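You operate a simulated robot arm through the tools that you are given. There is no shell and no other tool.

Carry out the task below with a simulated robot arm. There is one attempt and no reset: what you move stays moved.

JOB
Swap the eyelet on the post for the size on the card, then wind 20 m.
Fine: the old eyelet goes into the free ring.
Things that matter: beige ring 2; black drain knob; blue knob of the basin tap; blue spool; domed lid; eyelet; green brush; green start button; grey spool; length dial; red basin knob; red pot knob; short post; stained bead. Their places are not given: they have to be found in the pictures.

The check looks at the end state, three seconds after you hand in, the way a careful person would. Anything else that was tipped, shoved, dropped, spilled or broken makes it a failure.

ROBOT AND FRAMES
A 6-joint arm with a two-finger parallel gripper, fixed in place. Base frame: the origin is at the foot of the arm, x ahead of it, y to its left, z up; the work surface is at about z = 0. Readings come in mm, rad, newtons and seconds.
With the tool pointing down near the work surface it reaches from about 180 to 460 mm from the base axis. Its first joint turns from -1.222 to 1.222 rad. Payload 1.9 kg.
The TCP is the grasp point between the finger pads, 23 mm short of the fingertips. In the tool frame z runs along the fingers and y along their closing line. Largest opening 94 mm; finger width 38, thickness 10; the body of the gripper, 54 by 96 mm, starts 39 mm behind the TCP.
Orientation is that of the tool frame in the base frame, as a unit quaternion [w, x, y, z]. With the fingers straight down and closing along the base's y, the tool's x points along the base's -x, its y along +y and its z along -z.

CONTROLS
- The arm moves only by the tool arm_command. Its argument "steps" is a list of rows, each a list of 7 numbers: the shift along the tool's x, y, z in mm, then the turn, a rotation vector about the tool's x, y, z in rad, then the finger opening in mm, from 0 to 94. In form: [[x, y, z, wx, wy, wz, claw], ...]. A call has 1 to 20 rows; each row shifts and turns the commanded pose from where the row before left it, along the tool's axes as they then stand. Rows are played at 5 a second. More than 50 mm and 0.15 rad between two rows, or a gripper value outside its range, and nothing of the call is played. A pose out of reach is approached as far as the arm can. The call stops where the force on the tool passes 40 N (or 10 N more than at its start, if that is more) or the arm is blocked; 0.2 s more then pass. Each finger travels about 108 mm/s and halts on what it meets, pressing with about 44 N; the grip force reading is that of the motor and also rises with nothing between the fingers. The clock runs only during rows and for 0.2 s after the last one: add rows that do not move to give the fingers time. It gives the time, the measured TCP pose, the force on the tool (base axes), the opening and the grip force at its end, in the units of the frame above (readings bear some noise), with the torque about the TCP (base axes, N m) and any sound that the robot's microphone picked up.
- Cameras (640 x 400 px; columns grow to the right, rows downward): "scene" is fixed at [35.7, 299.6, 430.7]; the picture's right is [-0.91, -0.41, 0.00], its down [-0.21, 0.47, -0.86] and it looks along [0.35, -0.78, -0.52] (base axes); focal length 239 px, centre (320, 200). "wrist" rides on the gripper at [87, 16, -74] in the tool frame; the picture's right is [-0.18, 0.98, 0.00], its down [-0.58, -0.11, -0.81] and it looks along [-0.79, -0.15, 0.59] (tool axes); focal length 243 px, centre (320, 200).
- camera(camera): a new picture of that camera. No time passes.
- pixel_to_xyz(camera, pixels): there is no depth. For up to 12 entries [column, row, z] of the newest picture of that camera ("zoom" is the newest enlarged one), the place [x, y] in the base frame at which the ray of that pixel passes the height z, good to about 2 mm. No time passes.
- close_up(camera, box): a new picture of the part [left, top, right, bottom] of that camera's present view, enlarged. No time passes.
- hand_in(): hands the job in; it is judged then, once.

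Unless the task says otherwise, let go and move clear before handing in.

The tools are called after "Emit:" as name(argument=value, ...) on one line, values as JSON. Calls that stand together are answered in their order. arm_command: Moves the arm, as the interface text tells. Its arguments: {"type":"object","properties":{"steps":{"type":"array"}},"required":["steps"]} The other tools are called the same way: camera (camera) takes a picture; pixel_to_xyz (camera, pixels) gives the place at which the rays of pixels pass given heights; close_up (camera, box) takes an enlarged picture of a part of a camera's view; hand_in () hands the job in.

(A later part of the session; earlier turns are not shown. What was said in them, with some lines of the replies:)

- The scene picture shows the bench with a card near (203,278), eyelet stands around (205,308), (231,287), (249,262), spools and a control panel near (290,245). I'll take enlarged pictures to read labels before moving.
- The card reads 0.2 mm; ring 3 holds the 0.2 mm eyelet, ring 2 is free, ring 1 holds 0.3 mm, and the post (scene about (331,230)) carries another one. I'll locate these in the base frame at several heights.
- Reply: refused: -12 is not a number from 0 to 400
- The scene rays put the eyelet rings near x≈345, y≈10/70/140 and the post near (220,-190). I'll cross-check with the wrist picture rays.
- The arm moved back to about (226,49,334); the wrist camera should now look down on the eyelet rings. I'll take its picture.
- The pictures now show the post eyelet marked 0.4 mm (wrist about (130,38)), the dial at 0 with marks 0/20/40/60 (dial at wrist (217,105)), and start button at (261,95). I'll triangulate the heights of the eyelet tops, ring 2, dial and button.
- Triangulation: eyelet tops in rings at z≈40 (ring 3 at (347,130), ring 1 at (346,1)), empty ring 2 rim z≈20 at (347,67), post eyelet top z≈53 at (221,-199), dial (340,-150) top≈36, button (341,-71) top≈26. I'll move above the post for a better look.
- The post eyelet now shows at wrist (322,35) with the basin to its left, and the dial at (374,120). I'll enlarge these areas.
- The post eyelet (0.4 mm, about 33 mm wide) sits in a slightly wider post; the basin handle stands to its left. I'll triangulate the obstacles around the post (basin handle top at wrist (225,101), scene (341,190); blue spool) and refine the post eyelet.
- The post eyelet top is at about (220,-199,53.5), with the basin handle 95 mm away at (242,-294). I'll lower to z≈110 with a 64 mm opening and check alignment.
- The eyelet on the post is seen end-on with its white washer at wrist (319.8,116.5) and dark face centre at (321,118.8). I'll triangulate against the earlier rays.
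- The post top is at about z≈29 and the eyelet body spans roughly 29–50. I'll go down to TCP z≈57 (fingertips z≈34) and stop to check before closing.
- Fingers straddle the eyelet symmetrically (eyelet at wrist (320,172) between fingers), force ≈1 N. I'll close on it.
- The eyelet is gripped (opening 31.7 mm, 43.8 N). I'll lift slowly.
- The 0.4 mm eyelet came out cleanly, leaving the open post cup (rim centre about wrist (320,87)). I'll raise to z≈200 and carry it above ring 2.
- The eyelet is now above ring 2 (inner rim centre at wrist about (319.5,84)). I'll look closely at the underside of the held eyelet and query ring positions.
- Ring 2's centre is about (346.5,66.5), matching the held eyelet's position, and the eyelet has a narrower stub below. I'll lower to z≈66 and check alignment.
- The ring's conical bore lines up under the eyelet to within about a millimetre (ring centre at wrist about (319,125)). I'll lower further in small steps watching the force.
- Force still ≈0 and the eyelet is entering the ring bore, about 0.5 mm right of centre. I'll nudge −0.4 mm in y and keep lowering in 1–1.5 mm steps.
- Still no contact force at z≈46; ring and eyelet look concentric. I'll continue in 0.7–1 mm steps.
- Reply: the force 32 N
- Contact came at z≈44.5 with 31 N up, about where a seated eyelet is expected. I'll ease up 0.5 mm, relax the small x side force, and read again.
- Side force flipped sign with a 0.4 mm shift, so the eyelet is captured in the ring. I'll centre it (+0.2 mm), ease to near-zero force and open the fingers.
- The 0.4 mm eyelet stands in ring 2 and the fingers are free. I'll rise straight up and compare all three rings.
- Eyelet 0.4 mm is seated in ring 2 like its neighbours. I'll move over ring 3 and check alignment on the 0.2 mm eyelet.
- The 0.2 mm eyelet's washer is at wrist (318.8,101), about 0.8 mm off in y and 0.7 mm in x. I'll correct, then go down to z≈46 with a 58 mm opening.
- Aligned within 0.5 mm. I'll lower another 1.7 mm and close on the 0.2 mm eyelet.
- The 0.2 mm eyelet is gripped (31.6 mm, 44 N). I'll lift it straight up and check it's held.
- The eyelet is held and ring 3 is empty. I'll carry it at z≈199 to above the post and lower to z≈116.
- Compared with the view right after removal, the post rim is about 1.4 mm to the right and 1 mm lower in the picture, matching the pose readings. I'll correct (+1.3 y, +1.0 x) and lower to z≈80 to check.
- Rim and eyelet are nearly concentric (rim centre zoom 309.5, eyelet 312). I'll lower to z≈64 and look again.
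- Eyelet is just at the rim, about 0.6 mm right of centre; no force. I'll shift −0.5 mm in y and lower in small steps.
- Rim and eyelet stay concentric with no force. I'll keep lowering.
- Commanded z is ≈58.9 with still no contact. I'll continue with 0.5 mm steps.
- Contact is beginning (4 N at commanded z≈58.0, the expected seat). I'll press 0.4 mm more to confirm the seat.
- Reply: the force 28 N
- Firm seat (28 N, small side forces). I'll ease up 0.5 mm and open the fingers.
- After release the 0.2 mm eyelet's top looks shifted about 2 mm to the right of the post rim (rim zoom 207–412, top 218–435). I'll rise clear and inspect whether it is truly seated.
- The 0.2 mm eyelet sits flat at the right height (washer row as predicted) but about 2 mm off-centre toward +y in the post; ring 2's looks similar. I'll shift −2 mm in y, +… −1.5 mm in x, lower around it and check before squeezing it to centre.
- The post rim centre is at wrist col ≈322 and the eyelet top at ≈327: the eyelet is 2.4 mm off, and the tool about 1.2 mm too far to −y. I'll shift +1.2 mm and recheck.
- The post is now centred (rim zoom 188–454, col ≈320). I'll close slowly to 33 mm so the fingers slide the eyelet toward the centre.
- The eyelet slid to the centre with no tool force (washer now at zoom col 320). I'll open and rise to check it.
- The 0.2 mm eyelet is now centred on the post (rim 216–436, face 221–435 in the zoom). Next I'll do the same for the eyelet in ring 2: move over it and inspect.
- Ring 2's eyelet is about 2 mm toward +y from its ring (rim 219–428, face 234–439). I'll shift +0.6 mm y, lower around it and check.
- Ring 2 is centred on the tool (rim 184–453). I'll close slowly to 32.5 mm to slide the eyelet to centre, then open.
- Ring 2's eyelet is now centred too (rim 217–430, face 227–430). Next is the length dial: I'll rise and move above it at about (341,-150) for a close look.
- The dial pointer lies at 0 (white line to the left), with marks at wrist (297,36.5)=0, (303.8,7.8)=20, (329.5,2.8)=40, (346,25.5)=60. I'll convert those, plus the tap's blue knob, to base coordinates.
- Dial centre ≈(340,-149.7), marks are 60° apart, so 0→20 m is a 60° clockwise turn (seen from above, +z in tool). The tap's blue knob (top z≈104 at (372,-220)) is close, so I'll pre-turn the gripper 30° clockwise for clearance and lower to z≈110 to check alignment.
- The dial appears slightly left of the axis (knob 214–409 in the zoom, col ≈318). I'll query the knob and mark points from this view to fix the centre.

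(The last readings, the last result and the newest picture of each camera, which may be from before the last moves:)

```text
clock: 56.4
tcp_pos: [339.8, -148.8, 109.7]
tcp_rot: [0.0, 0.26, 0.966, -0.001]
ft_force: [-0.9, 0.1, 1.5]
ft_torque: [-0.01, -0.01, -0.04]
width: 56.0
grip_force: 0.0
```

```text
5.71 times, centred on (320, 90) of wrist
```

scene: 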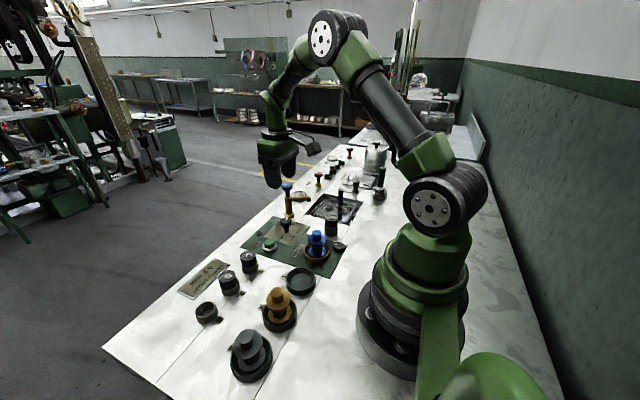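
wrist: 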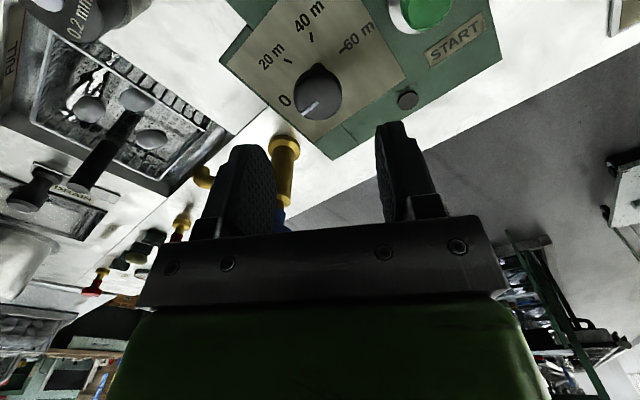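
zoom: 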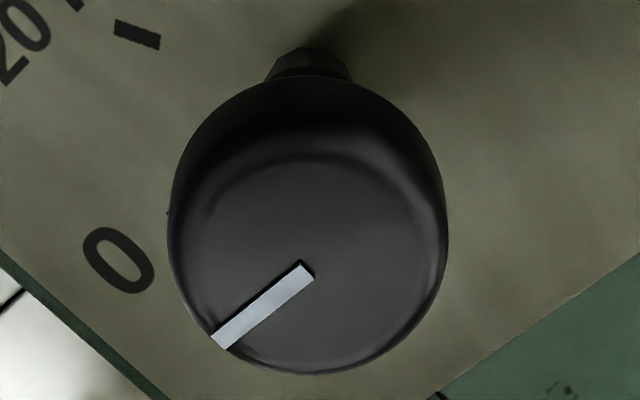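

The knob centre is about (340.2,-150.8), i.e. about −1.4 mm in tool x and −1.6 mm in tool y from the axis. I'll correct and lower to z≈62 to recheck.

Emit:
arm_command(steps=[[-1.4, -1.6, 10, 0, 0, 0, 56], [0, 0, 15, 0, 0, 0, 56], [0, 0, 15, 0, 0, 0, 56], [0, 0, 8, 0, 0, 0, 56], [0, 0, 0, 0, 0, 0, 56], [0, 0, 0, 0, 0, 0, 56]])

Emit:
camera(camera="wrist")

Emit:
close_up(camera="wrist", box=[240, 80, 400, 180])

Emit:
close_up(camera="scene", box=[250, 160, 330, 250])

```text
clock: 57.8
tcp_pos: [341.5, -152.3, 61.3]
tcp_rot: [0.001, 0.26, 0.966, 0.001]
ft_force: [-0.5, -0.5, 0.6]
ft_torque: [0.02, 0.0, 0.02]
width: 55.7
grip_force: 0.0
```

```text
taken
```

wrist: 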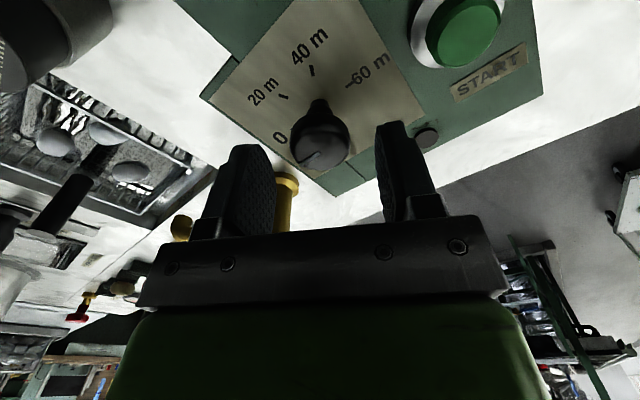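

```text
4.00 times, centred on (320, 130) of wrist
```

zoom: 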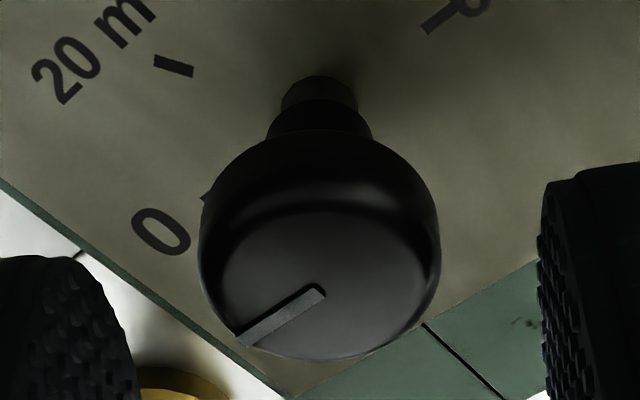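

```text
4.44 times, centred on (290, 205) of scene
```

zoom: 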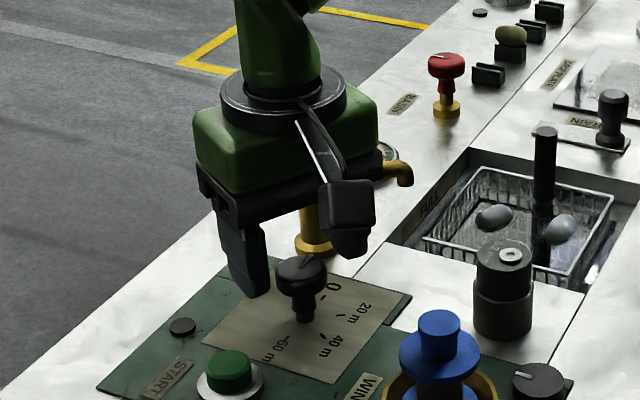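

The knob is centred between the fingers (zoom 198–440, stem 281–357). I'll lower to z≈43 with small steps, watching force.

Emit:
arm_command(steps=[[-0.5, 0.1, 6, 0, 0, 0, 56], [0, 0, 6, 0, 0, 0, 56], [0, 0, 4, 0, 0, 0, 56], [0, 0, 3, 0, 0, 0, 56], [0, 0, 0, 0, 0, 0, 56], [0, 0, 0, 0, 0, 0, 56]])

Emit:
close_up(camera="wrist", box=[220, 90, 420, 215])

Emit:
close_up(camera="scene", box=[250, 160, 330, 250])

```text
clock: 59.2
tcp_pos: [341.8, -151.5, 42.8]
tcp_rot: [0.0, 0.261, 0.965, 0.0]
ft_force: [0.3, -0.2, 0.2]
ft_torque: [-0.03, 0.0, 0.02]
width: 55.8
grip_force: 0.0
```

```text
3.20 times, centred on (320, 152) of wrist
```

zoom: 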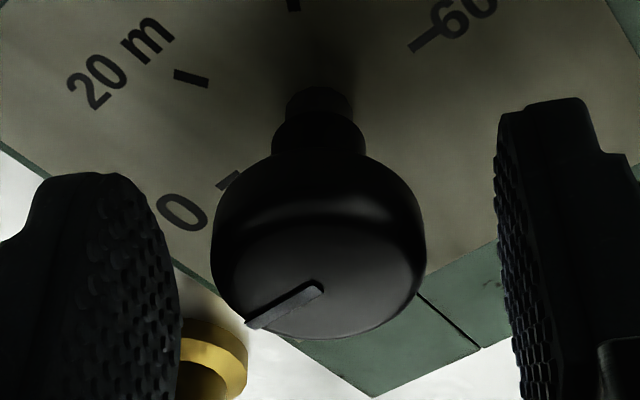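

```text
4.44 times, centred on (290, 205) of scene
```

zoom: 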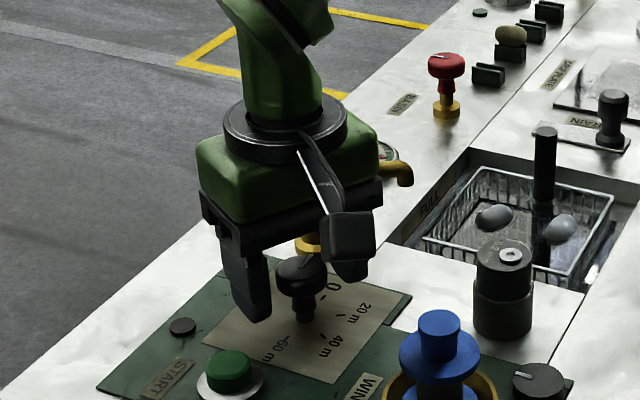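

Knob centred (zoom 211–427) between the pads. I'll close on it slowly.

Emit:
arm_command(steps=[[0, 0, 0, 0, 0, 0, 46], [0, 0, 0, 0, 0, 0, 38], [0, 0, 0, 0, 0, 0, 34], [0, 0, 0, 0, 0, 0, 31], [0, 0, 0, 0, 0, 0, 28], [0, 0, 0, 0, 0, 0, 25], [0, 0, 0, 0, 0, 0, 25]])

Emit:
close_up(camera="wrist", box=[220, 90, 420, 215])

```text
clock: 60.8
tcp_pos: [343.5, -150.9, 41.4]
tcp_rot: [0.001, 0.26, 0.965, 0.0]
ft_force: [5.1, 7.6, -1.8]
ft_torque: [0.03, -0.05, -0.07]
width: 31.5
grip_force: 45.1
```

```text
3.20 times, centred on (320, 152) of wrist
```

zoom: 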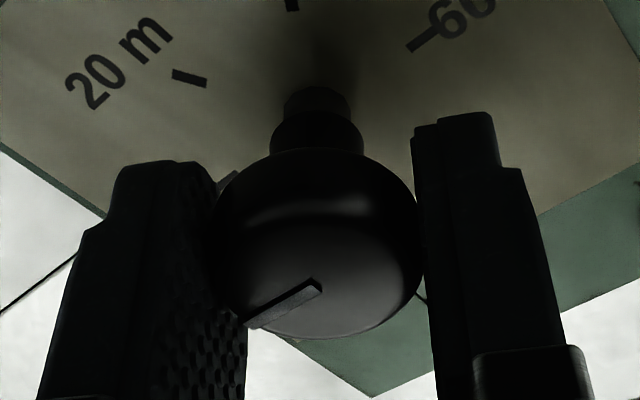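

Gripped at 31.5 mm with ≈9 N along +tool y, so I'll relieve 0.3 mm and start turning clockwise in small increments.

Emit:
arm_command(steps=[[0, 0.3, 0, 0, 0, 0.0, 25], [0, 0, 0, 0, 0, 0.07, 25], [0, 0, 0, 0, 0, 0.07, 25], [0, 0, 0, 0, 0, 0.07, 25], [0, 0, 0, 0, 0, 0, 25]])

Emit:
close_up(camera="wrist", box=[220, 90, 420, 215])

```text
clock: 62.0
tcp_pos: [342.1, -151.9, 42.5]
tcp_rot: [0.0, 0.36, 0.933, 0.001]
ft_force: [1.3, -0.4, -1.9]
ft_torque: [0.54, 0.51, -0.01]
width: 31.5
grip_force: 45.7
```

```text
3.20 times, centred on (320, 152) of wrist
```

zoom: 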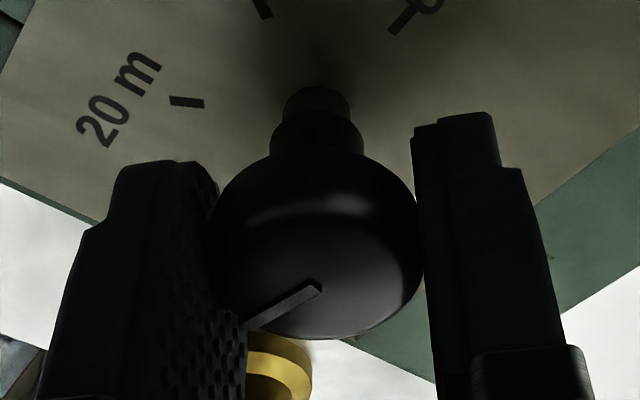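

The knob follows the gripper (pointer fixed in the wrist view while the panel rotates), forces ≈1 N. I'll continue turning.

Emit:
arm_command(steps=[[0, 0, 0, 0, 0, 0.07, 25], [0, 0, 0, 0, 0, 0.07, 25], [0, 0, 0, 0, 0, 0.07, 25], [0, 0, 0, 0, 0, 0.07, 25], [0, 0, 0, 0, 0, 0, 25]])

Emit:
close_up(camera="wrist", box=[220, 90, 420, 215])

```text
clock: 63.2
tcp_pos: [341.7, -151.8, 42.5]
tcp_rot: [-0.001, 0.487, 0.874, -0.002]
ft_force: [-14.9, -29.0, -18.7]
ft_torque: [-0.17, 0.13, 0.05]
width: 31.2
grip_force: 44.9
```

```text
3.20 times, centred on (320, 152) of wrist
```

zoom: 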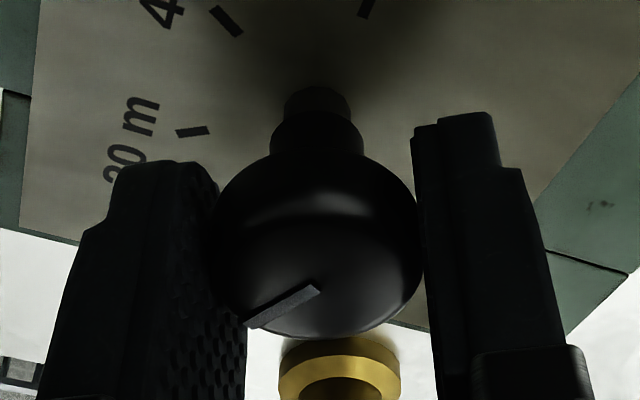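

Side load has built up (≈33 N, plus 19 N down), so the axis is slightly off. I'll follow the force to relieve it before turning further.

Emit:
arm_command(steps=[[-0.3, -0.4, 0.2, 0, 0, 0, 25], [-0.2, -0.3, 0.2, 0, 0, 0, 25], [0, 0, 0, 0, 0, 0, 25]])

```text
clock: 64.0
tcp_pos: [340.9, -151.4, 41.2]
tcp_rot: [0.0, 0.487, 0.873, 0.0]
ft_force: [-18.5, -24.9, -10.0]
ft_torque: [-0.13, 0.25, 0.12]
width: 31.0
grip_force: 44.8
```

The lateral load hasn't dropped, so I'll let go, see where the pointer stands, recentre and regrip for the rest.

Emit:
arm_command(steps=[[0, 0, 0, 0, 0, 0, 32], [0, 0, 0, 0, 0, 0, 36], [0, 0, 0, 0, 0, 0, 44], [0, 0, 0, 0, 0, 0, 52], [0, 0, 0, 0, 0, 0, 52]])

Emit:
camera(camera="wrist")

Emit:
close_up(camera="wrist", box=[220, 90, 420, 215])

Emit:
close_up(camera="scene", box=[260, 195, 316, 250])

```text
clock: 65.2
tcp_pos: [341.3, -152.6, 42.6]
tcp_rot: [0.001, 0.487, 0.873, 0.001]
ft_force: [-0.1, -0.2, -0.5]
ft_torque: [0.01, 0.01, 0.01]
width: 52.1
grip_force: 0.1
```

```text
taken
```

wrist: 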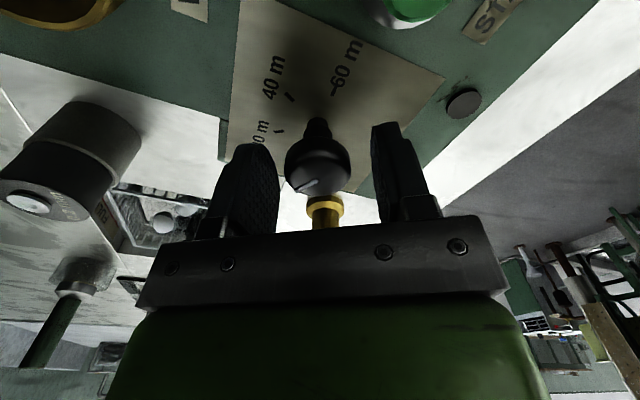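

```text
3.20 times, centred on (320, 152) of wrist
```

zoom: 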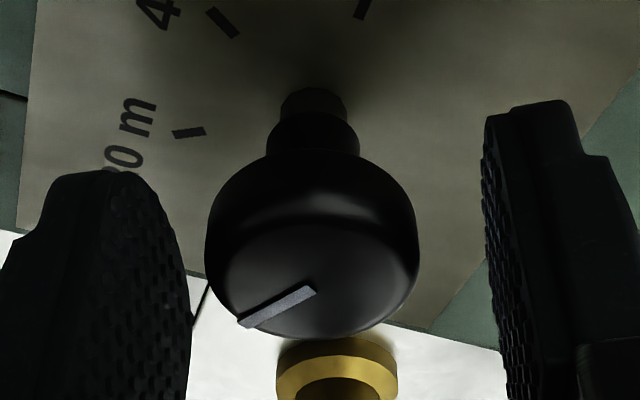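

```text
7.27 times, centred on (288, 222) of scene
```

zoom: 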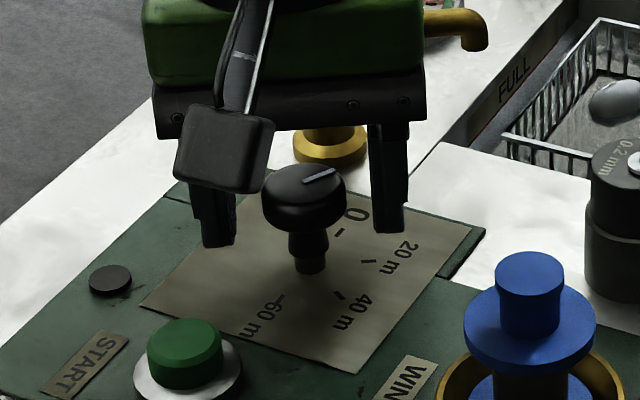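

The pointer has turned about 28° from 0. The knob sits about 1.3 mm to −tool y; I'll recentre and recheck.

Emit:
arm_command(steps=[[0, -1.3, 0, 0, 0, 0, 52], [0, 0, 0, 0, 0, 0, 52], [0, 0, 0, 0, 0, 0, 52]])

Emit:
close_up(camera="wrist", box=[220, 90, 420, 215])

```text
clock: 66.0
tcp_pos: [341.1, -152.9, 42.4]
tcp_rot: [0.001, 0.487, 0.874, 0.001]
ft_force: [-0.1, 0.7, -0.6]
ft_torque: [-0.01, 0.0, -0.02]
width: 52.0
grip_force: 0.1
```

```text
3.20 times, centred on (320, 152) of wrist
```

zoom: 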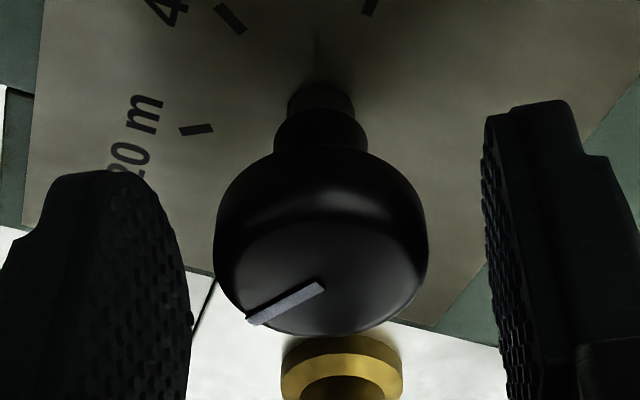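

Knob is centred again (zoom 214–428). I'll regrip and turn another ~14°, watching the force.

Emit:
arm_command(steps=[[0, 0, 0, 0, 0, 0, 42], [0, 0, 0, 0, 0, 0, 36], [0, 0, 0, 0, 0, 0, 32], [0, 0, 0, 0, 0, 0, 29], [0, 0, 0, 0, 0, 0, 26], [0, 0, 0, 0, 0, 0, 26]])

Emit:
arm_command(steps=[[0, 0, 0, 0, 0, 0.06, 26], [0, 0, 0, 0, 0, 0.06, 26], [0, 0, 0, 0, 0, 0, 26]])

```text
clock: 67.4
tcp_pos: [341.2, -151.7, 43.3]
tcp_rot: [0.001, 0.485, 0.874, -0.001]
ft_force: [15.5, 8.9, -7.8]
ft_torque: [-0.03, -0.23, -0.08]
width: 31.5
grip_force: 45.0
```

```text
clock: 68.2
tcp_pos: [339.9, -152.4, 43.2]
tcp_rot: [0.0, 0.538, 0.843, 0.001]
ft_force: [15.7, 14.6, 4.7]
ft_torque: [0.07, -0.13, -0.05]
width: 31.5
grip_force: 45.3
```

Load is about 20 N toward +tool y; I'll follow it by 0.5 mm and keep turning in small steps.

Emit:
arm_command(steps=[[0.1, 0.3, 0, 0, 0, 0.0, 26], [0.1, 0.3, 0, 0, 0, 0.0, 26], [0, 0, 0, 0, 0, 0, 26]])

```text
clock: 69.0
tcp_pos: [341.7, -152.4, 42.6]
tcp_rot: [0.0, 0.539, 0.842, 0.0]
ft_force: [14.4, 14.4, 11.7]
ft_torque: [0.73, 0.15, -0.08]
width: 31.4
grip_force: 44.9
```

The reading stays around 20 N, well under the limit, and the knob is held. I'll continue turning in small steps.

Emit:
arm_command(steps=[[0, 0, 0, 0, 0, 0.06, 26], [0, 0, 0, 0, 0, 0.06, 26], [0, 0, 0, 0, 0, 0, 26]])

Emit:
close_up(camera="wrist", box=[220, 90, 420, 215])

Emit:
close_up(camera="scene", box=[260, 195, 316, 250])

```text
clock: 69.8
tcp_pos: [341.6, -152.8, 42.5]
tcp_rot: [0.0, 0.589, 0.808, 0.001]
ft_force: [8.5, 8.6, 17.0]
ft_torque: [0.63, 0.09, -0.03]
width: 31.4
grip_force: 45.3
```

```text
3.20 times, centred on (320, 152) of wrist
```

zoom: 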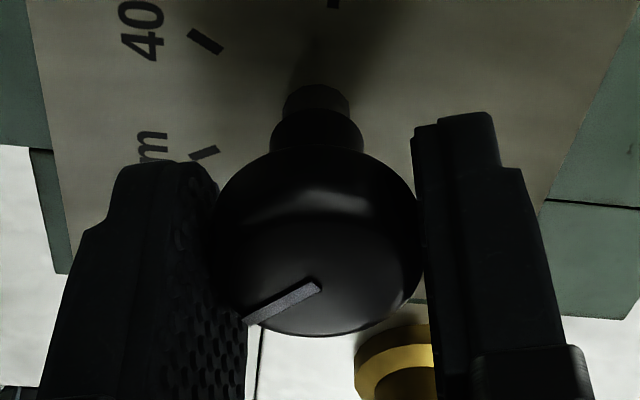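

```text
7.27 times, centred on (288, 222) of scene
```

zoom: 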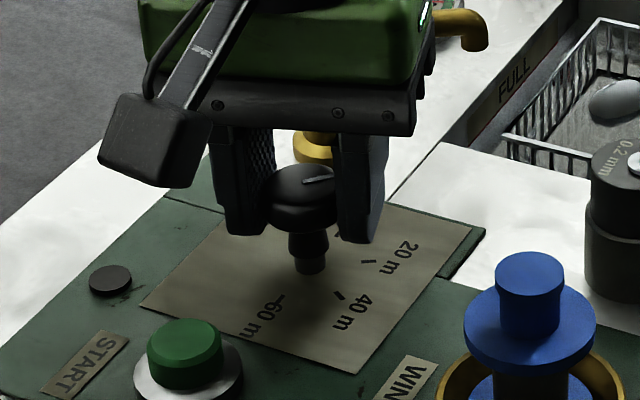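

No slip: the pointer keeps its place relative to the fingers, so it has turned about 42°. About 18° (0.31 rad) remains.

Emit:
arm_command(steps=[[0, 0, 0, 0, 0, 0.06, 26], [0, 0, 0, 0, 0, 0.06, 26], [0, 0, 0, 0, 0, 0.06, 26], [0, 0, 0, 0, 0, 0, 26]])

Emit:
close_up(camera="wrist", box=[220, 90, 420, 215])

```text
clock: 70.7
tcp_pos: [339.9, -153.1, 41.8]
tcp_rot: [-0.001, 0.658, 0.753, 0.001]
ft_force: [-2.4, -0.5, 3.4]
ft_torque: [-0.41, -0.03, 0.01]
width: 31.1
grip_force: 45.1
stopped in row 4: the force on the tool passed its limit at 41 N (the readings are from after the stop); the commanded pose is now the measured one
```

```text
3.20 times, centred on (320, 152) of wrist
```

zoom: 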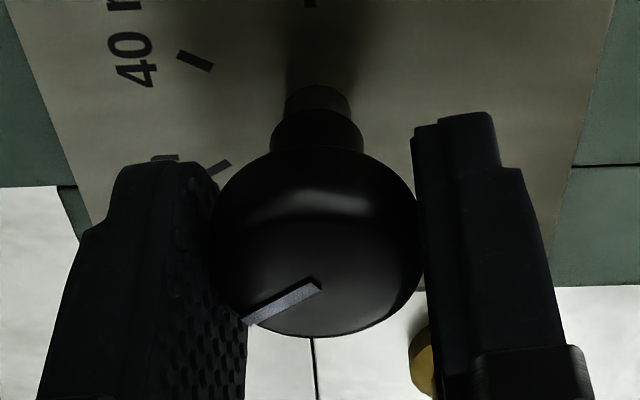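

The force tripped at 41 N briefly but is now near zero; gripper is at 82°, so about 7.7° remain. I'll finish with small steps.

Emit:
arm_command(steps=[[0, 0, 0, 0, 0, 0.045, 26], [0, 0, 0, 0, 0, 0.045, 26], [0, 0, 0, 0, 0, 0, 26]])

Emit:
close_up(camera="scene", box=[260, 195, 316, 250])

```text
clock: 71.5
tcp_pos: [340.1, -152.9, 42.0]
tcp_rot: [-0.002, 0.692, 0.722, 0.0]
ft_force: [-20.9, 0.0, 24.7]
ft_torque: [0.21, 0.35, 0.09]
width: 31.1
grip_force: 45.1
```

```text
7.27 times, centred on (288, 222) of scene
```

zoom: 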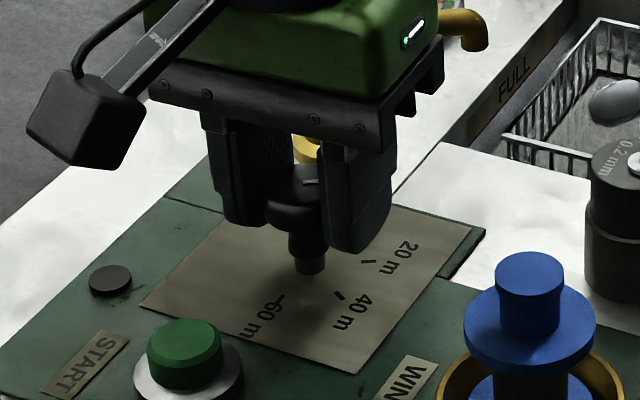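

Gripper is at 87.6°; I'll add the last 2.4°, then release and measure the pointer against the 20 m mark.

Emit:
arm_command(steps=[[0, 0, 0, 0, 0, 0.04, 26], [0, 0, 0, 0, 0, 0, 26], [0, 0, 0, 0, 0, 0, 32], [0, 0, 0, 0, 0, 0, 36], [0, 0, 0, 0, 0, 0, 44], [0, 0, 0, 0, 0, 0, 52], [0, 0, 0, 0, 0, 0, 52]])

Emit:
camera(camera="wrist")

Emit:
close_up(camera="wrist", box=[220, 90, 420, 215])

Emit:
close_up(camera="scene", box=[260, 195, 316, 250])

```text
clock: 73.1
tcp_pos: [340.5, -154.0, 42.8]
tcp_rot: [-0.001, 0.706, 0.708, 0.0]
ft_force: [0.3, -0.1, 0.0]
ft_torque: [-0.01, -0.02, 0.02]
width: 52.1
grip_force: 0.0
```

```text
taken
```

wrist: 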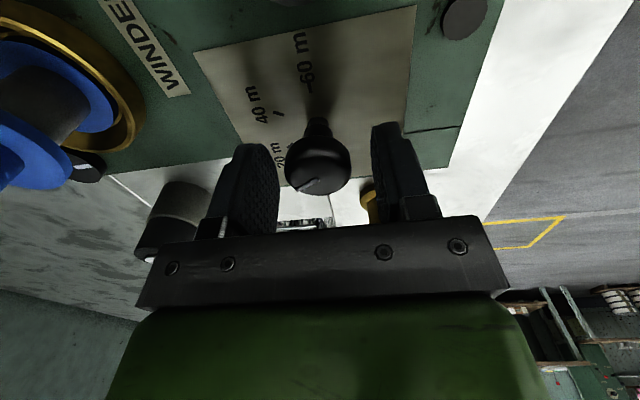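

```text
3.20 times, centred on (320, 152) of wrist
```

zoom: 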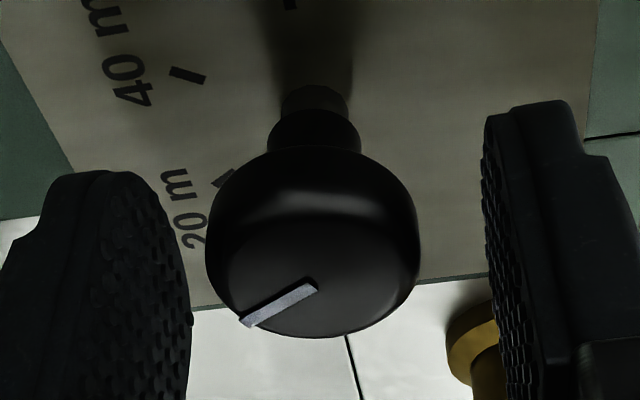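

```text
7.27 times, centred on (288, 222) of scene
```

zoom: 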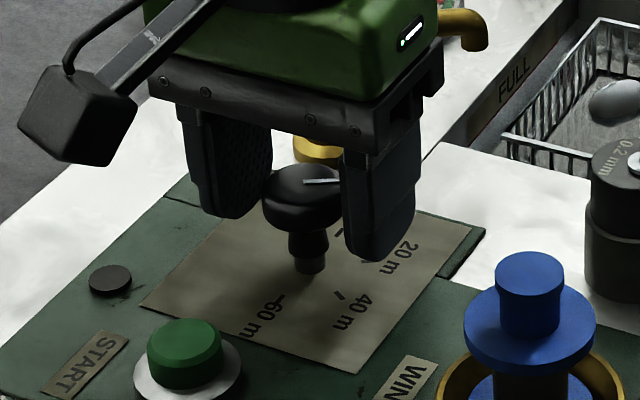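

The pointer now lies nearly toward the 20 m mark. I'll rise and measure its direction precisely.

Emit:
arm_command(steps=[[0, 0, -15, 0, 0, 0, 52], [0, 0, -25, 0, 0, 0, 52], [0, 0, -30, 0, 0, 0, 52], [0, 0, 0, 0, 0, 0, 52]])

Emit:
camera(camera="wrist")

Emit:
close_up(camera="wrist", box=[250, 30, 390, 118])

Emit:
close_up(camera="scene", box=[260, 195, 316, 250])

```text
clock: 74.1
tcp_pos: [342.2, -153.3, 111.6]
tcp_rot: [-0.001, 0.706, 0.708, -0.001]
ft_force: [0.0, -0.5, -0.2]
ft_torque: [-0.02, 0.01, 0.0]
width: 51.9
grip_force: 0.1
```

```text
taken
```

wrist: 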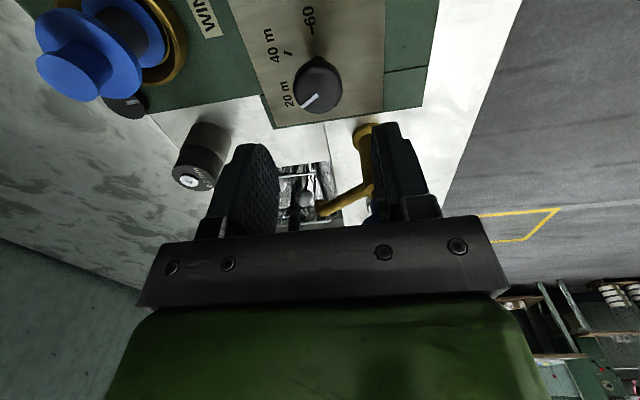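

```text
4.55 times, centred on (320, 74) of wrist
```

zoom: 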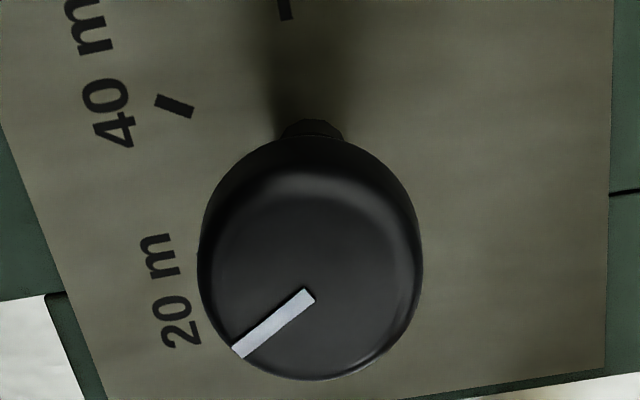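

```text
7.27 times, centred on (288, 222) of scene
```

zoom: 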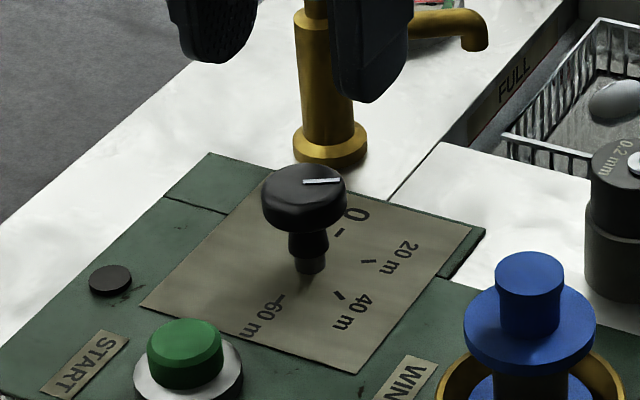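

The pointer direction works out to −150.4° versus the 20 m mark at −150 to −152°, so the dial is on 20 m. Next I'll rise, turn the gripper back, close the fingers and move over the start button for a look.

Emit:
arm_command(steps=[[0, 0, -25, 0, 0, 0, 52], [0, 0, -25, 0, 0, -0.13, 52], [0, 0, 0, 0, 0, -0.13, 40], [0, 0, 0, 0, 0, -0.13, 30], [0, 0, 0, 0, 0, -0.13, 20], [0, 0, 0, 0, 0, -0.13, 10], [0, 0, 0, 0, 0, -0.13, 0], [0, 0, 0, 0, 0, -0.13, 0], [0, 0, 0, 0, 0, -0.13, 0], [0, 0, 0, 0, 0, -0.13, 0], [0, 0, 0, 0, 0, -0.13, 0], [0, 0, 0, 0, 0, -0.13, 0], [0, 0, 0, 0, 0, -0.14, 0], [0, 27, 0, 0, 0, 0, 0], [0, 27, 0, 0, 0, 0, 0], [0, 27, 0, 0, 0, 0, 0], [0, 0, 0, 0, 0, 0, 0]])

Emit:
camera(camera="wrist")

Emit:
camera(camera="scene")

Emit:
close_up(camera="wrist", box=[220, 0, 420, 125])

```text
clock: 77.7
tcp_pos: [338.5, -72.2, 160.5]
tcp_rot: [0.0, -0.001, 1.0, 0.001]
ft_force: [-0.6, 0.9, -0.7]
ft_torque: [0.02, 0.02, 0.04]
width: 0.3
grip_force: 42.6
```

```text
taken
```

wrist: 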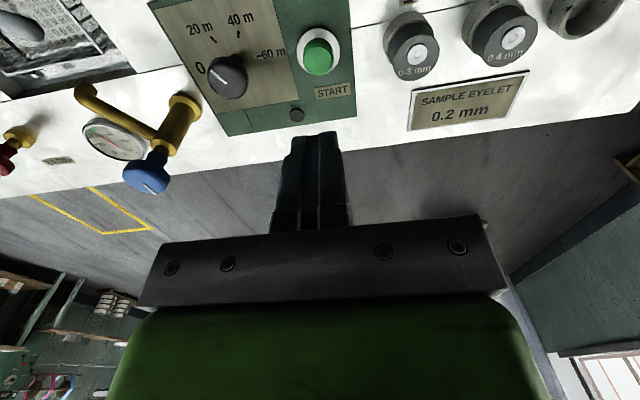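

```text
taken
```

scene: 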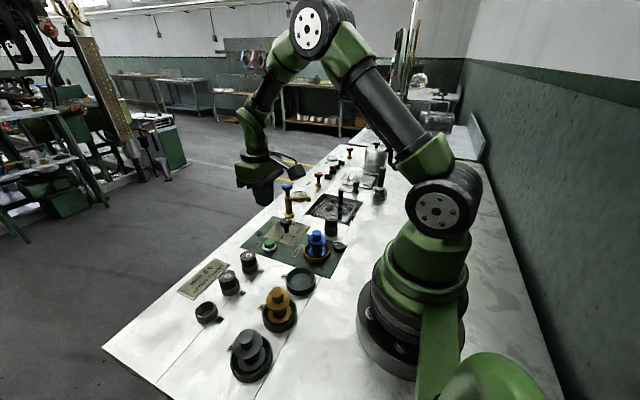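

```text
3.20 times, centred on (320, 62) of wrist
```

zoom: 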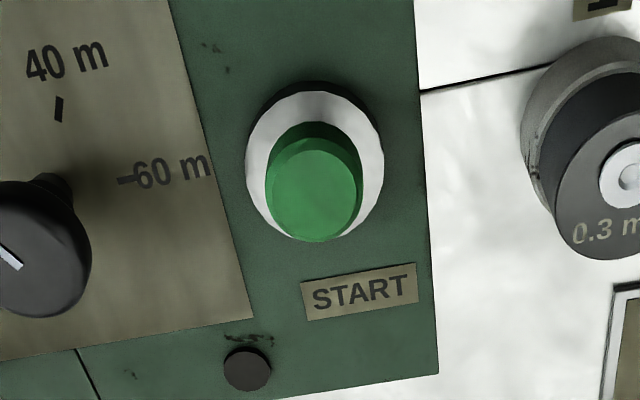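

The green button is at wrist about (318,60), putting its centre near (342,-73.6). I'll shift there and lower to z≈70 with closed fingers.

Emit:
arm_command(steps=[[-3.5, -1.4, 20, 0, 0, 0, 0], [0, 0, 25, 0, 0, 0, 0], [0, 0, 25, 0, 0, 0, 0], [0, 0, 20, 0, 0, 0, 0], [0, 0, 0, 0, 0, 0, 0], [0, 0, 0, 0, 0, 0, 0]])

Emit:
camera(camera="wrist")

Emit:
close_up(camera="wrist", box=[240, 60, 400, 160])

Emit:
close_up(camera="scene", box=[235, 200, 315, 260])

```text
clock: 79.1
tcp_pos: [344.5, -72.8, 71.6]
tcp_rot: [0.0, -0.002, 1.0, 0.001]
ft_force: [0.6, 0.0, 0.4]
ft_torque: [0.0, 0.02, 0.0]
width: 0.0
grip_force: 42.4
```

```text
taken
```

wrist: 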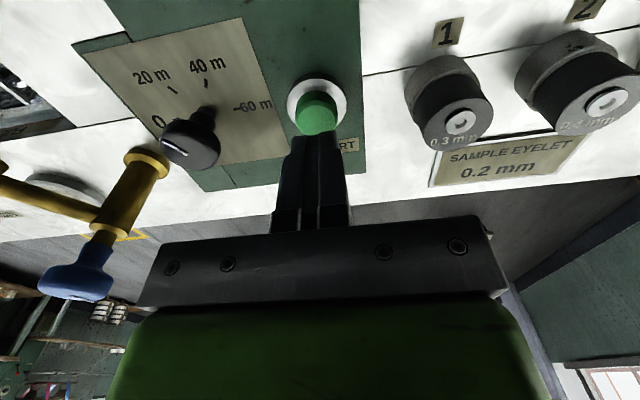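

```text
4.00 times, centred on (320, 110) of wrist
```

zoom: 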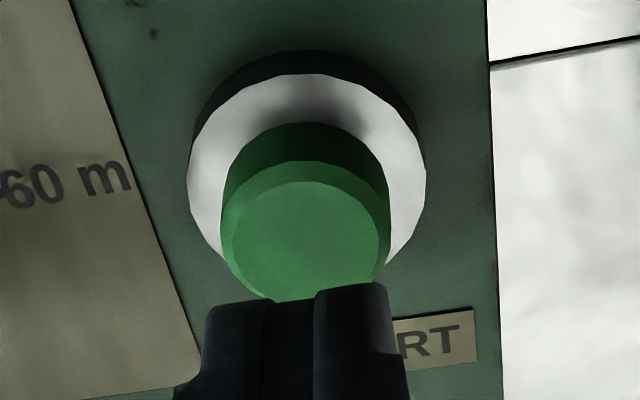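

```text
6.67 times, centred on (275, 230) of scene
```

zoom: 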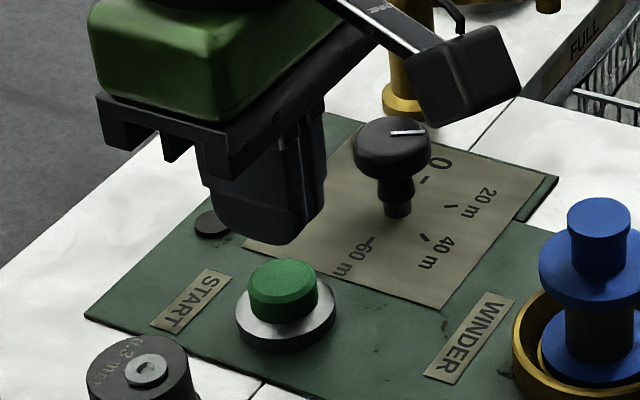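

The button top centre is at wrist (316,119): the tool needs to move about 3.3 mm toward the base and 2.1 mm to −y. I'll correct and lower to z≈56, then recheck.

Emit:
arm_command(steps=[[3.3, -2.1, 0, 0, 0, 0, 0], [0, 0, 8, 0, 0, 0, 0], [0, 0, 7, 0, 0, 0, 0], [0, 0, 0, 0, 0, 0, 0], [0, 0, 0, 0, 0, 0, 0]])

Emit:
close_up(camera="wrist", box=[240, 60, 400, 160])

Emit:
close_up(camera="scene", box=[235, 200, 315, 260])

```text
clock: 80.3
tcp_pos: [339.6, -74.6, 56.6]
tcp_rot: [-0.001, -0.002, 1.0, 0.001]
ft_force: [-0.6, 0.0, -0.5]
ft_torque: [0.0, -0.01, 0.0]
width: 0.2
grip_force: 42.3
```

```text
4.00 times, centred on (320, 110) of wrist
```

zoom: 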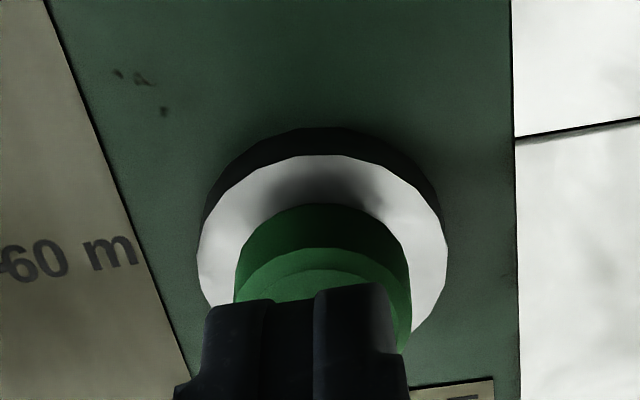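

```text
6.67 times, centred on (275, 230) of scene
```

zoom: 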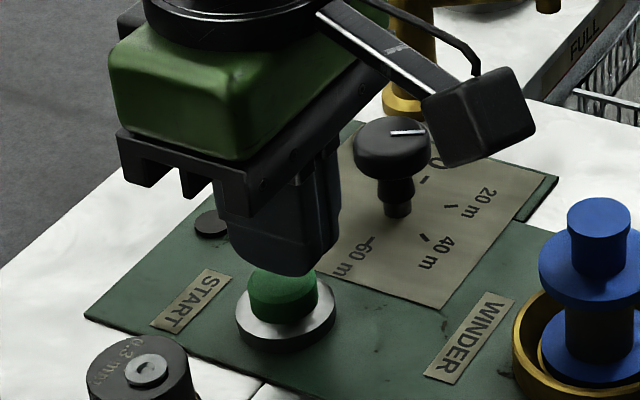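

The fingertip is over the button (button zoom 233–412, centred). I'll press down in 1 mm steps, watching force and sound.

Emit:
arm_command(steps=[[0, 0, 3, 0, 0, 0, 0], [0, 0, 2, 0, 0, 0, 0], [0, 0, 1.5, 0, 0, 0, 0], [0, 0, 1, 0, 0, 0, 0], [0, 0, 0, 0, 0, 0, 0]])

```text
clock: 81.5
tcp_pos: [339.0, -74.9, 49.6]
tcp_rot: [0.0, -0.002, 1.0, 0.001]
ft_force: [-0.4, 0.0, 0.8]
ft_torque: [0.03, -0.01, 0.03]
width: 0.0
grip_force: 42.4
```

No contact yet at z≈49.6 (tips ≈26.6). I'll continue in 1 mm steps.

Emit:
arm_command(steps=[[0, 0, 1, 0, 0, 0, 0], [0, 0, 1, 0, 0, 0, 0], [0, 0, 1, 0, 0, 0, 0], [0, 0, 0, 0, 0, 0, 0]])

Emit:
close_up(camera="scene", box=[235, 200, 315, 260])

```text
clock: 82.5
tcp_pos: [339.6, -75.6, 45.5]
tcp_rot: [0.0, -0.002, 1.0, 0.0]
ft_force: [0.2, 0.1, 0.6]
ft_torque: [0.0, 0.0, -0.01]
width: 0.0
grip_force: 42.2
```

```text
6.67 times, centred on (275, 230) of scene
```

zoom: 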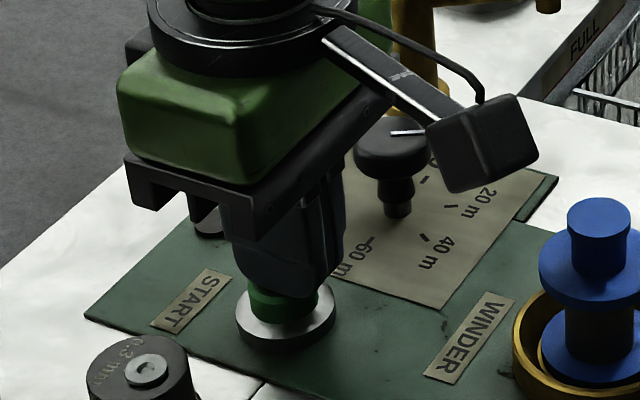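

Still no contact at tips z≈22.5; the scene shows fingertips just above the button. I'll continue down.

Emit:
arm_command(steps=[[0, 0, 1, 0, 0, 0, 0], [0, 0, 1, 0, 0, 0, 0], [0, 0, 0, 0, 0, 0, 0]])

```text
clock: 83.3
tcp_pos: [339.7, -76.2, 44.0]
tcp_rot: [0.0, -0.001, 1.0, 0.0]
ft_force: [-0.5, 0.8, 0.8]
ft_torque: [-0.01, -0.02, -0.01]
width: 0.0
grip_force: 42.2
```

Emit:
arm_command(steps=[[0, 0, 1, 0, 0, 0, 0], [0, 0, 1, 0, 0, 0, 0], [0, 0, 0, 0, 0, 0, 0]])

Emit:
close_up(camera="scene", box=[250, 225, 290, 258])

Emit:
close_up(camera="wrist", box=[240, 80, 400, 180])

```text
clock: 84.1
tcp_pos: [339.5, -74.9, 43.3]
tcp_rot: [0.0, -0.002, 1.0, 0.001]
ft_force: [0.1, 0.5, 2.4]
ft_torque: [0.05, 0.01, -0.01]
width: 0.0
grip_force: 42.4
heard: click
```

```text
12.12 times, centred on (270, 242) of scene
```

zoom: 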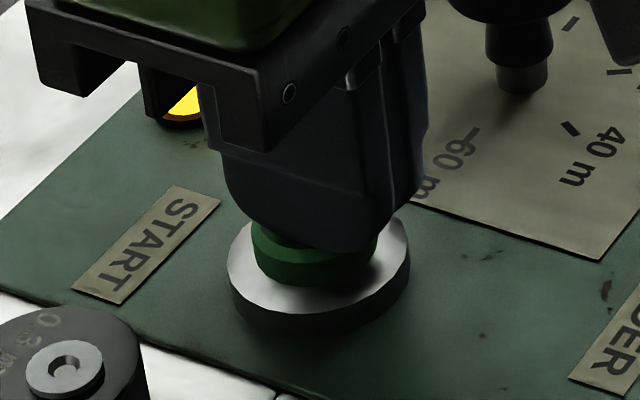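

```text
4.00 times, centred on (320, 130) of wrist
```

zoom: 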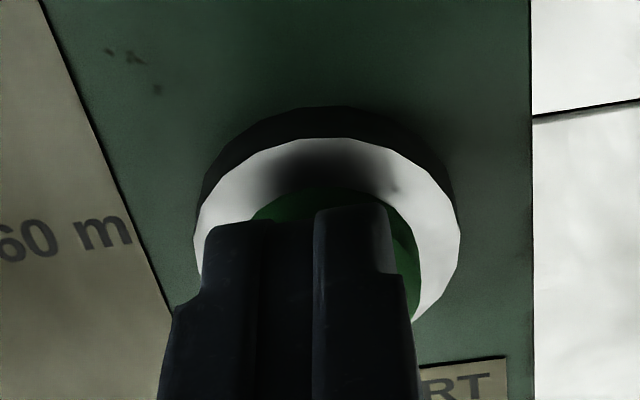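

A click was heard and the lamp next to START lit yellow, so the winder started. I'll lift straight off and watch.

Emit:
arm_command(steps=[[0, 0, -5, 0, 0, 0, 0], [0, 0, -15, 0, 0, 0, 0], [0, 0, -30, 0, 0, 0, 0], [0, 0, -40, 0, 0, 0, 0], [0, 0, 0, 0, 0, 0, 0]])

Emit:
camera(camera="wrist")

Emit:
close_up(camera="scene", box=[230, 180, 390, 280])

```text
clock: 85.3
tcp_pos: [340.6, -75.9, 132.8]
tcp_rot: [-0.001, -0.001, 1.0, 0.001]
ft_force: [0.4, 0.1, 0.1]
ft_torque: [0.0, 0.04, -0.02]
width: 0.2
grip_force: 42.4
```

```text
taken
```

wrist: 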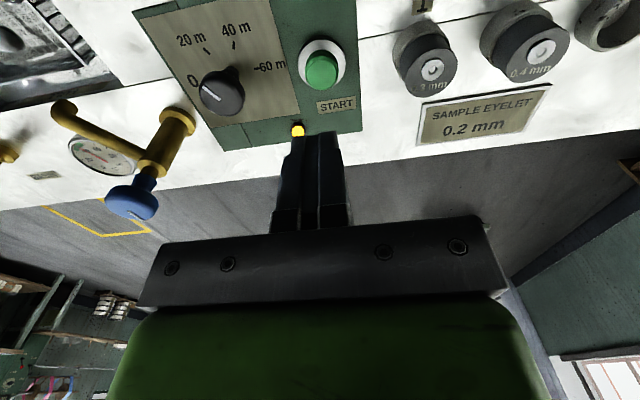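

```text
4.00 times, centred on (310, 230) of scene
```

zoom: 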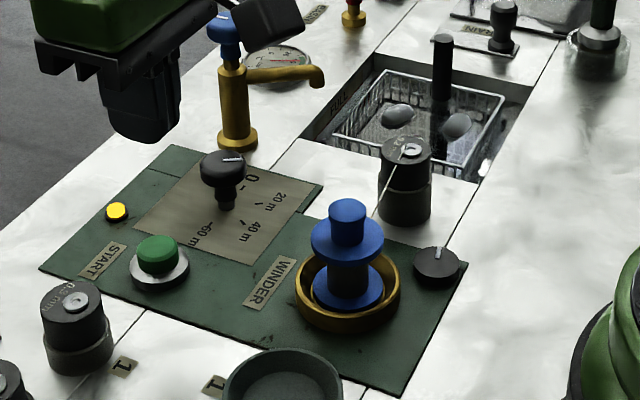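

A thread now runs from the eyelet to the blue spool and the winder's black indicator is turning. I'll hold still and let time pass.

Emit:
arm_command(steps=[[0, 0, 0, 0, 0, 0, 0], [0, 0, 0, 0, 0, 0, 0], [0, 0, 0, 0, 0, 0, 0], [0, 0, 0, 0, 0, 0, 0], [0, 0, 0, 0, 0, 0, 0], [0, 0, 0, 0, 0, 0, 10], [0, 0, 0, 0, 0, 0, 20], [0, 0, 0, 0, 0, 0, 30], [0, 0, 0, 0, 0, 0, 30], [0, 0, 0, 0, 0, 0, 30], [0, 0, 0, 0, 0, 0, 30], [0, 0, 0, 0, 0, 0, 30], [0, 0, 0, 0, 0, 0, 30], [0, 0, 0, 0, 0, 0, 30], [0, 0, 0, 0, 0, 0, 30], [0, 0, 0, 0, 0, 0, 30], [0, 0, 0, 0, 0, 0, 30], [0, 0, 0, 0, 0, 0, 30], [0, 0, 0, 0, 0, 0, 30], [0, 0, 0, 0, 0, 0, 30]])

Emit:
close_up(camera="scene", box=[230, 180, 390, 280])

```text
clock: 89.5
tcp_pos: [341.6, -76.5, 131.7]
tcp_rot: [0.0, -0.002, 1.0, 0.0]
ft_force: [-0.7, -0.4, -0.1]
ft_torque: [-0.03, -0.03, 0.01]
width: 29.9
grip_force: 0.1
```

```text
4.00 times, centred on (310, 230) of scene
```

zoom: 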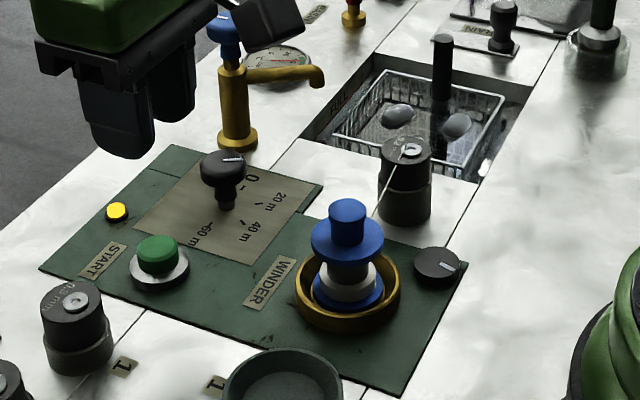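

The spool is taking up white thread and the lamp is still lit. I'll keep waiting.

Emit:
arm_command(steps=[[0, 0, 0, 0, 0, 0, 30], [0, 0, 0, 0, 0, 0, 30], [0, 0, 0, 0, 0, 0, 30], [0, 0, 0, 0, 0, 0, 30], [0, 0, 0, 0, 0, 0, 30], [0, 0, 0, 0, 0, 0, 30], [0, 0, 0, 0, 0, 0, 30], [0, 0, 0, 0, 0, 0, 30], [0, 0, 0, 0, 0, 0, 30], [0, 0, 0, 0, 0, 0, 30], [0, 0, 0, 0, 0, 0, 30], [0, 0, 0, 0, 0, 0, 30], [0, 0, 0, 0, 0, 0, 30], [0, 0, 0, 0, 0, 0, 30], [0, 0, 0, 0, 0, 0, 30], [0, 0, 0, 0, 0, 0, 30], [0, 0, 0, 0, 0, 0, 30], [0, 0, 0, 0, 0, 0, 30], [0, 0, 0, 0, 0, 0, 30], [0, 0, 0, 0, 0, 0, 30]])

Emit:
close_up(camera="scene", box=[230, 180, 390, 280])

```text
clock: 93.7
tcp_pos: [340.2, -75.9, 131.9]
tcp_rot: [-0.001, -0.001, 1.0, 0.001]
ft_force: [0.6, -0.6, -0.2]
ft_torque: [0.02, 0.04, -0.02]
width: 30.0
grip_force: 0.1
```

```text
4.00 times, centred on (310, 230) of scene
```

zoom: 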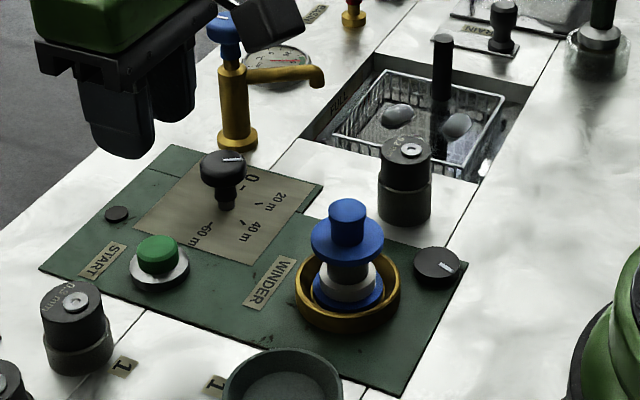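

The lamp is off and the thread is gone with white windings on the blue spool, so the 20 m run has ended. I'll check the dial, post and ring states before handing in.

Emit:
close_up(camera="scene", box=[260, 205, 350, 261])

Emit:
close_up(camera="scene", box=[180, 240, 276, 340])

Emit:
camera(camera="wrist")

Emit:
close_up(camera="wrist", box=[130, 20, 290, 120])

Emit:
close_up(camera="scene", box=[290, 130, 420, 211])

```text
7.11 times, centred on (305, 233) of scene
```

zoom: 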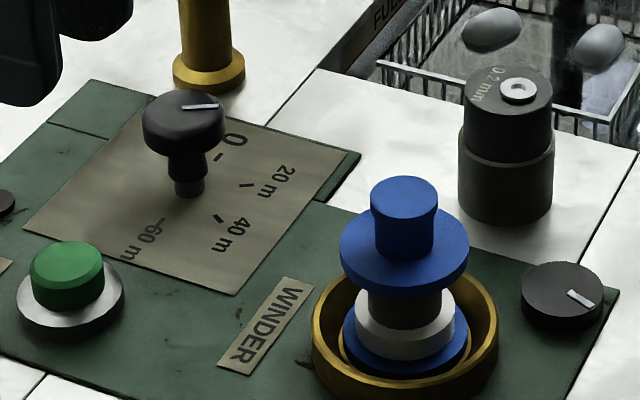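

```text
4.00 times, centred on (228, 290) of scene
```

zoom: 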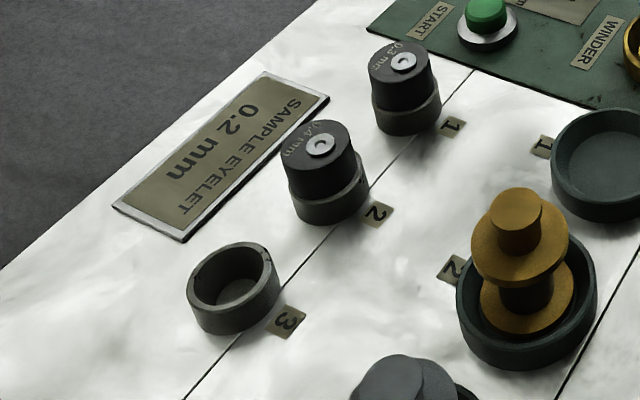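

```text
taken
```

wrist: 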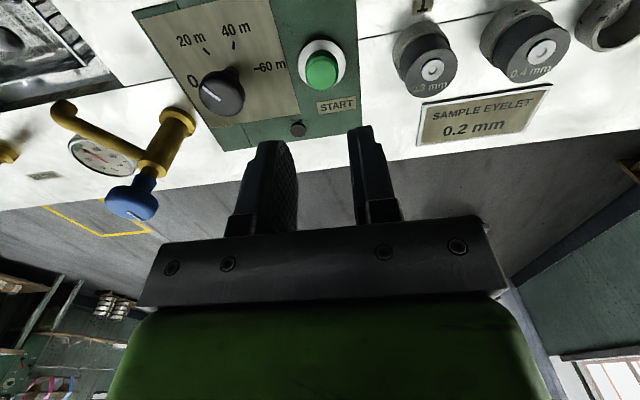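

```text
4.00 times, centred on (210, 70) of wrist
```

zoom: 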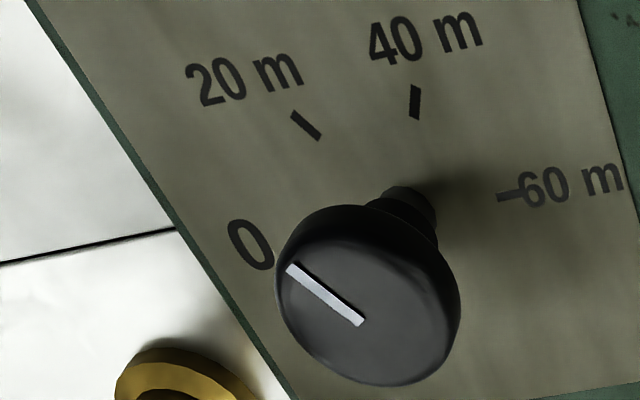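

```text
4.92 times, centred on (355, 170) of scene
```

zoom: 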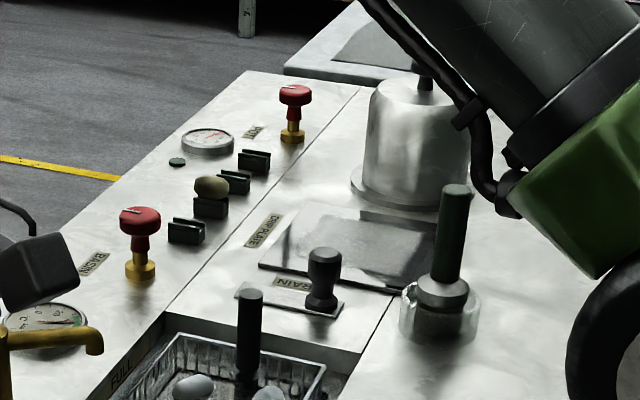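

Everything checks out. The 0.2 mm eyelet is centred on the post (scene zoom (510,110)) and the 0.4 mm eyelet stands in ring 2. The dial reads 20 m (pointer ≈ −148°), the winder has stopped with thread on the blue spool, and the arm is clear. Nothing else has moved, so I'll hand in.

Emit:
hand_in()

```text
The job is handed in.
```

The eyelet is swapped and the 20 m run is finished. I've handed the job in but haven't seen the result of the check.

- **Eyelets:** the 0.2 mm eyelet named on the card is now on the post. The old 0.4 mm one is in ring 2, which was the free ring. Both first landed about 2 mm off-centre, so I nudged them back to the middle with the fingers.
- **Dial:** it is set to 20 m. The pointer measured within about 2° of the mark. I had to let go and regrip partway through the turn, and the force limit tripped once at 41 N, with no visible damage.
- **Winding:** pressing start gave a click and lit the lamp, and thread ran from the eyelet to the blue spool. By about 9 seconds later the lamp was off, and white thread is now wound on the spool.

In the last pictures everything else I checked looks as it was. The arm was clear of the bench with the gripper open and empty.
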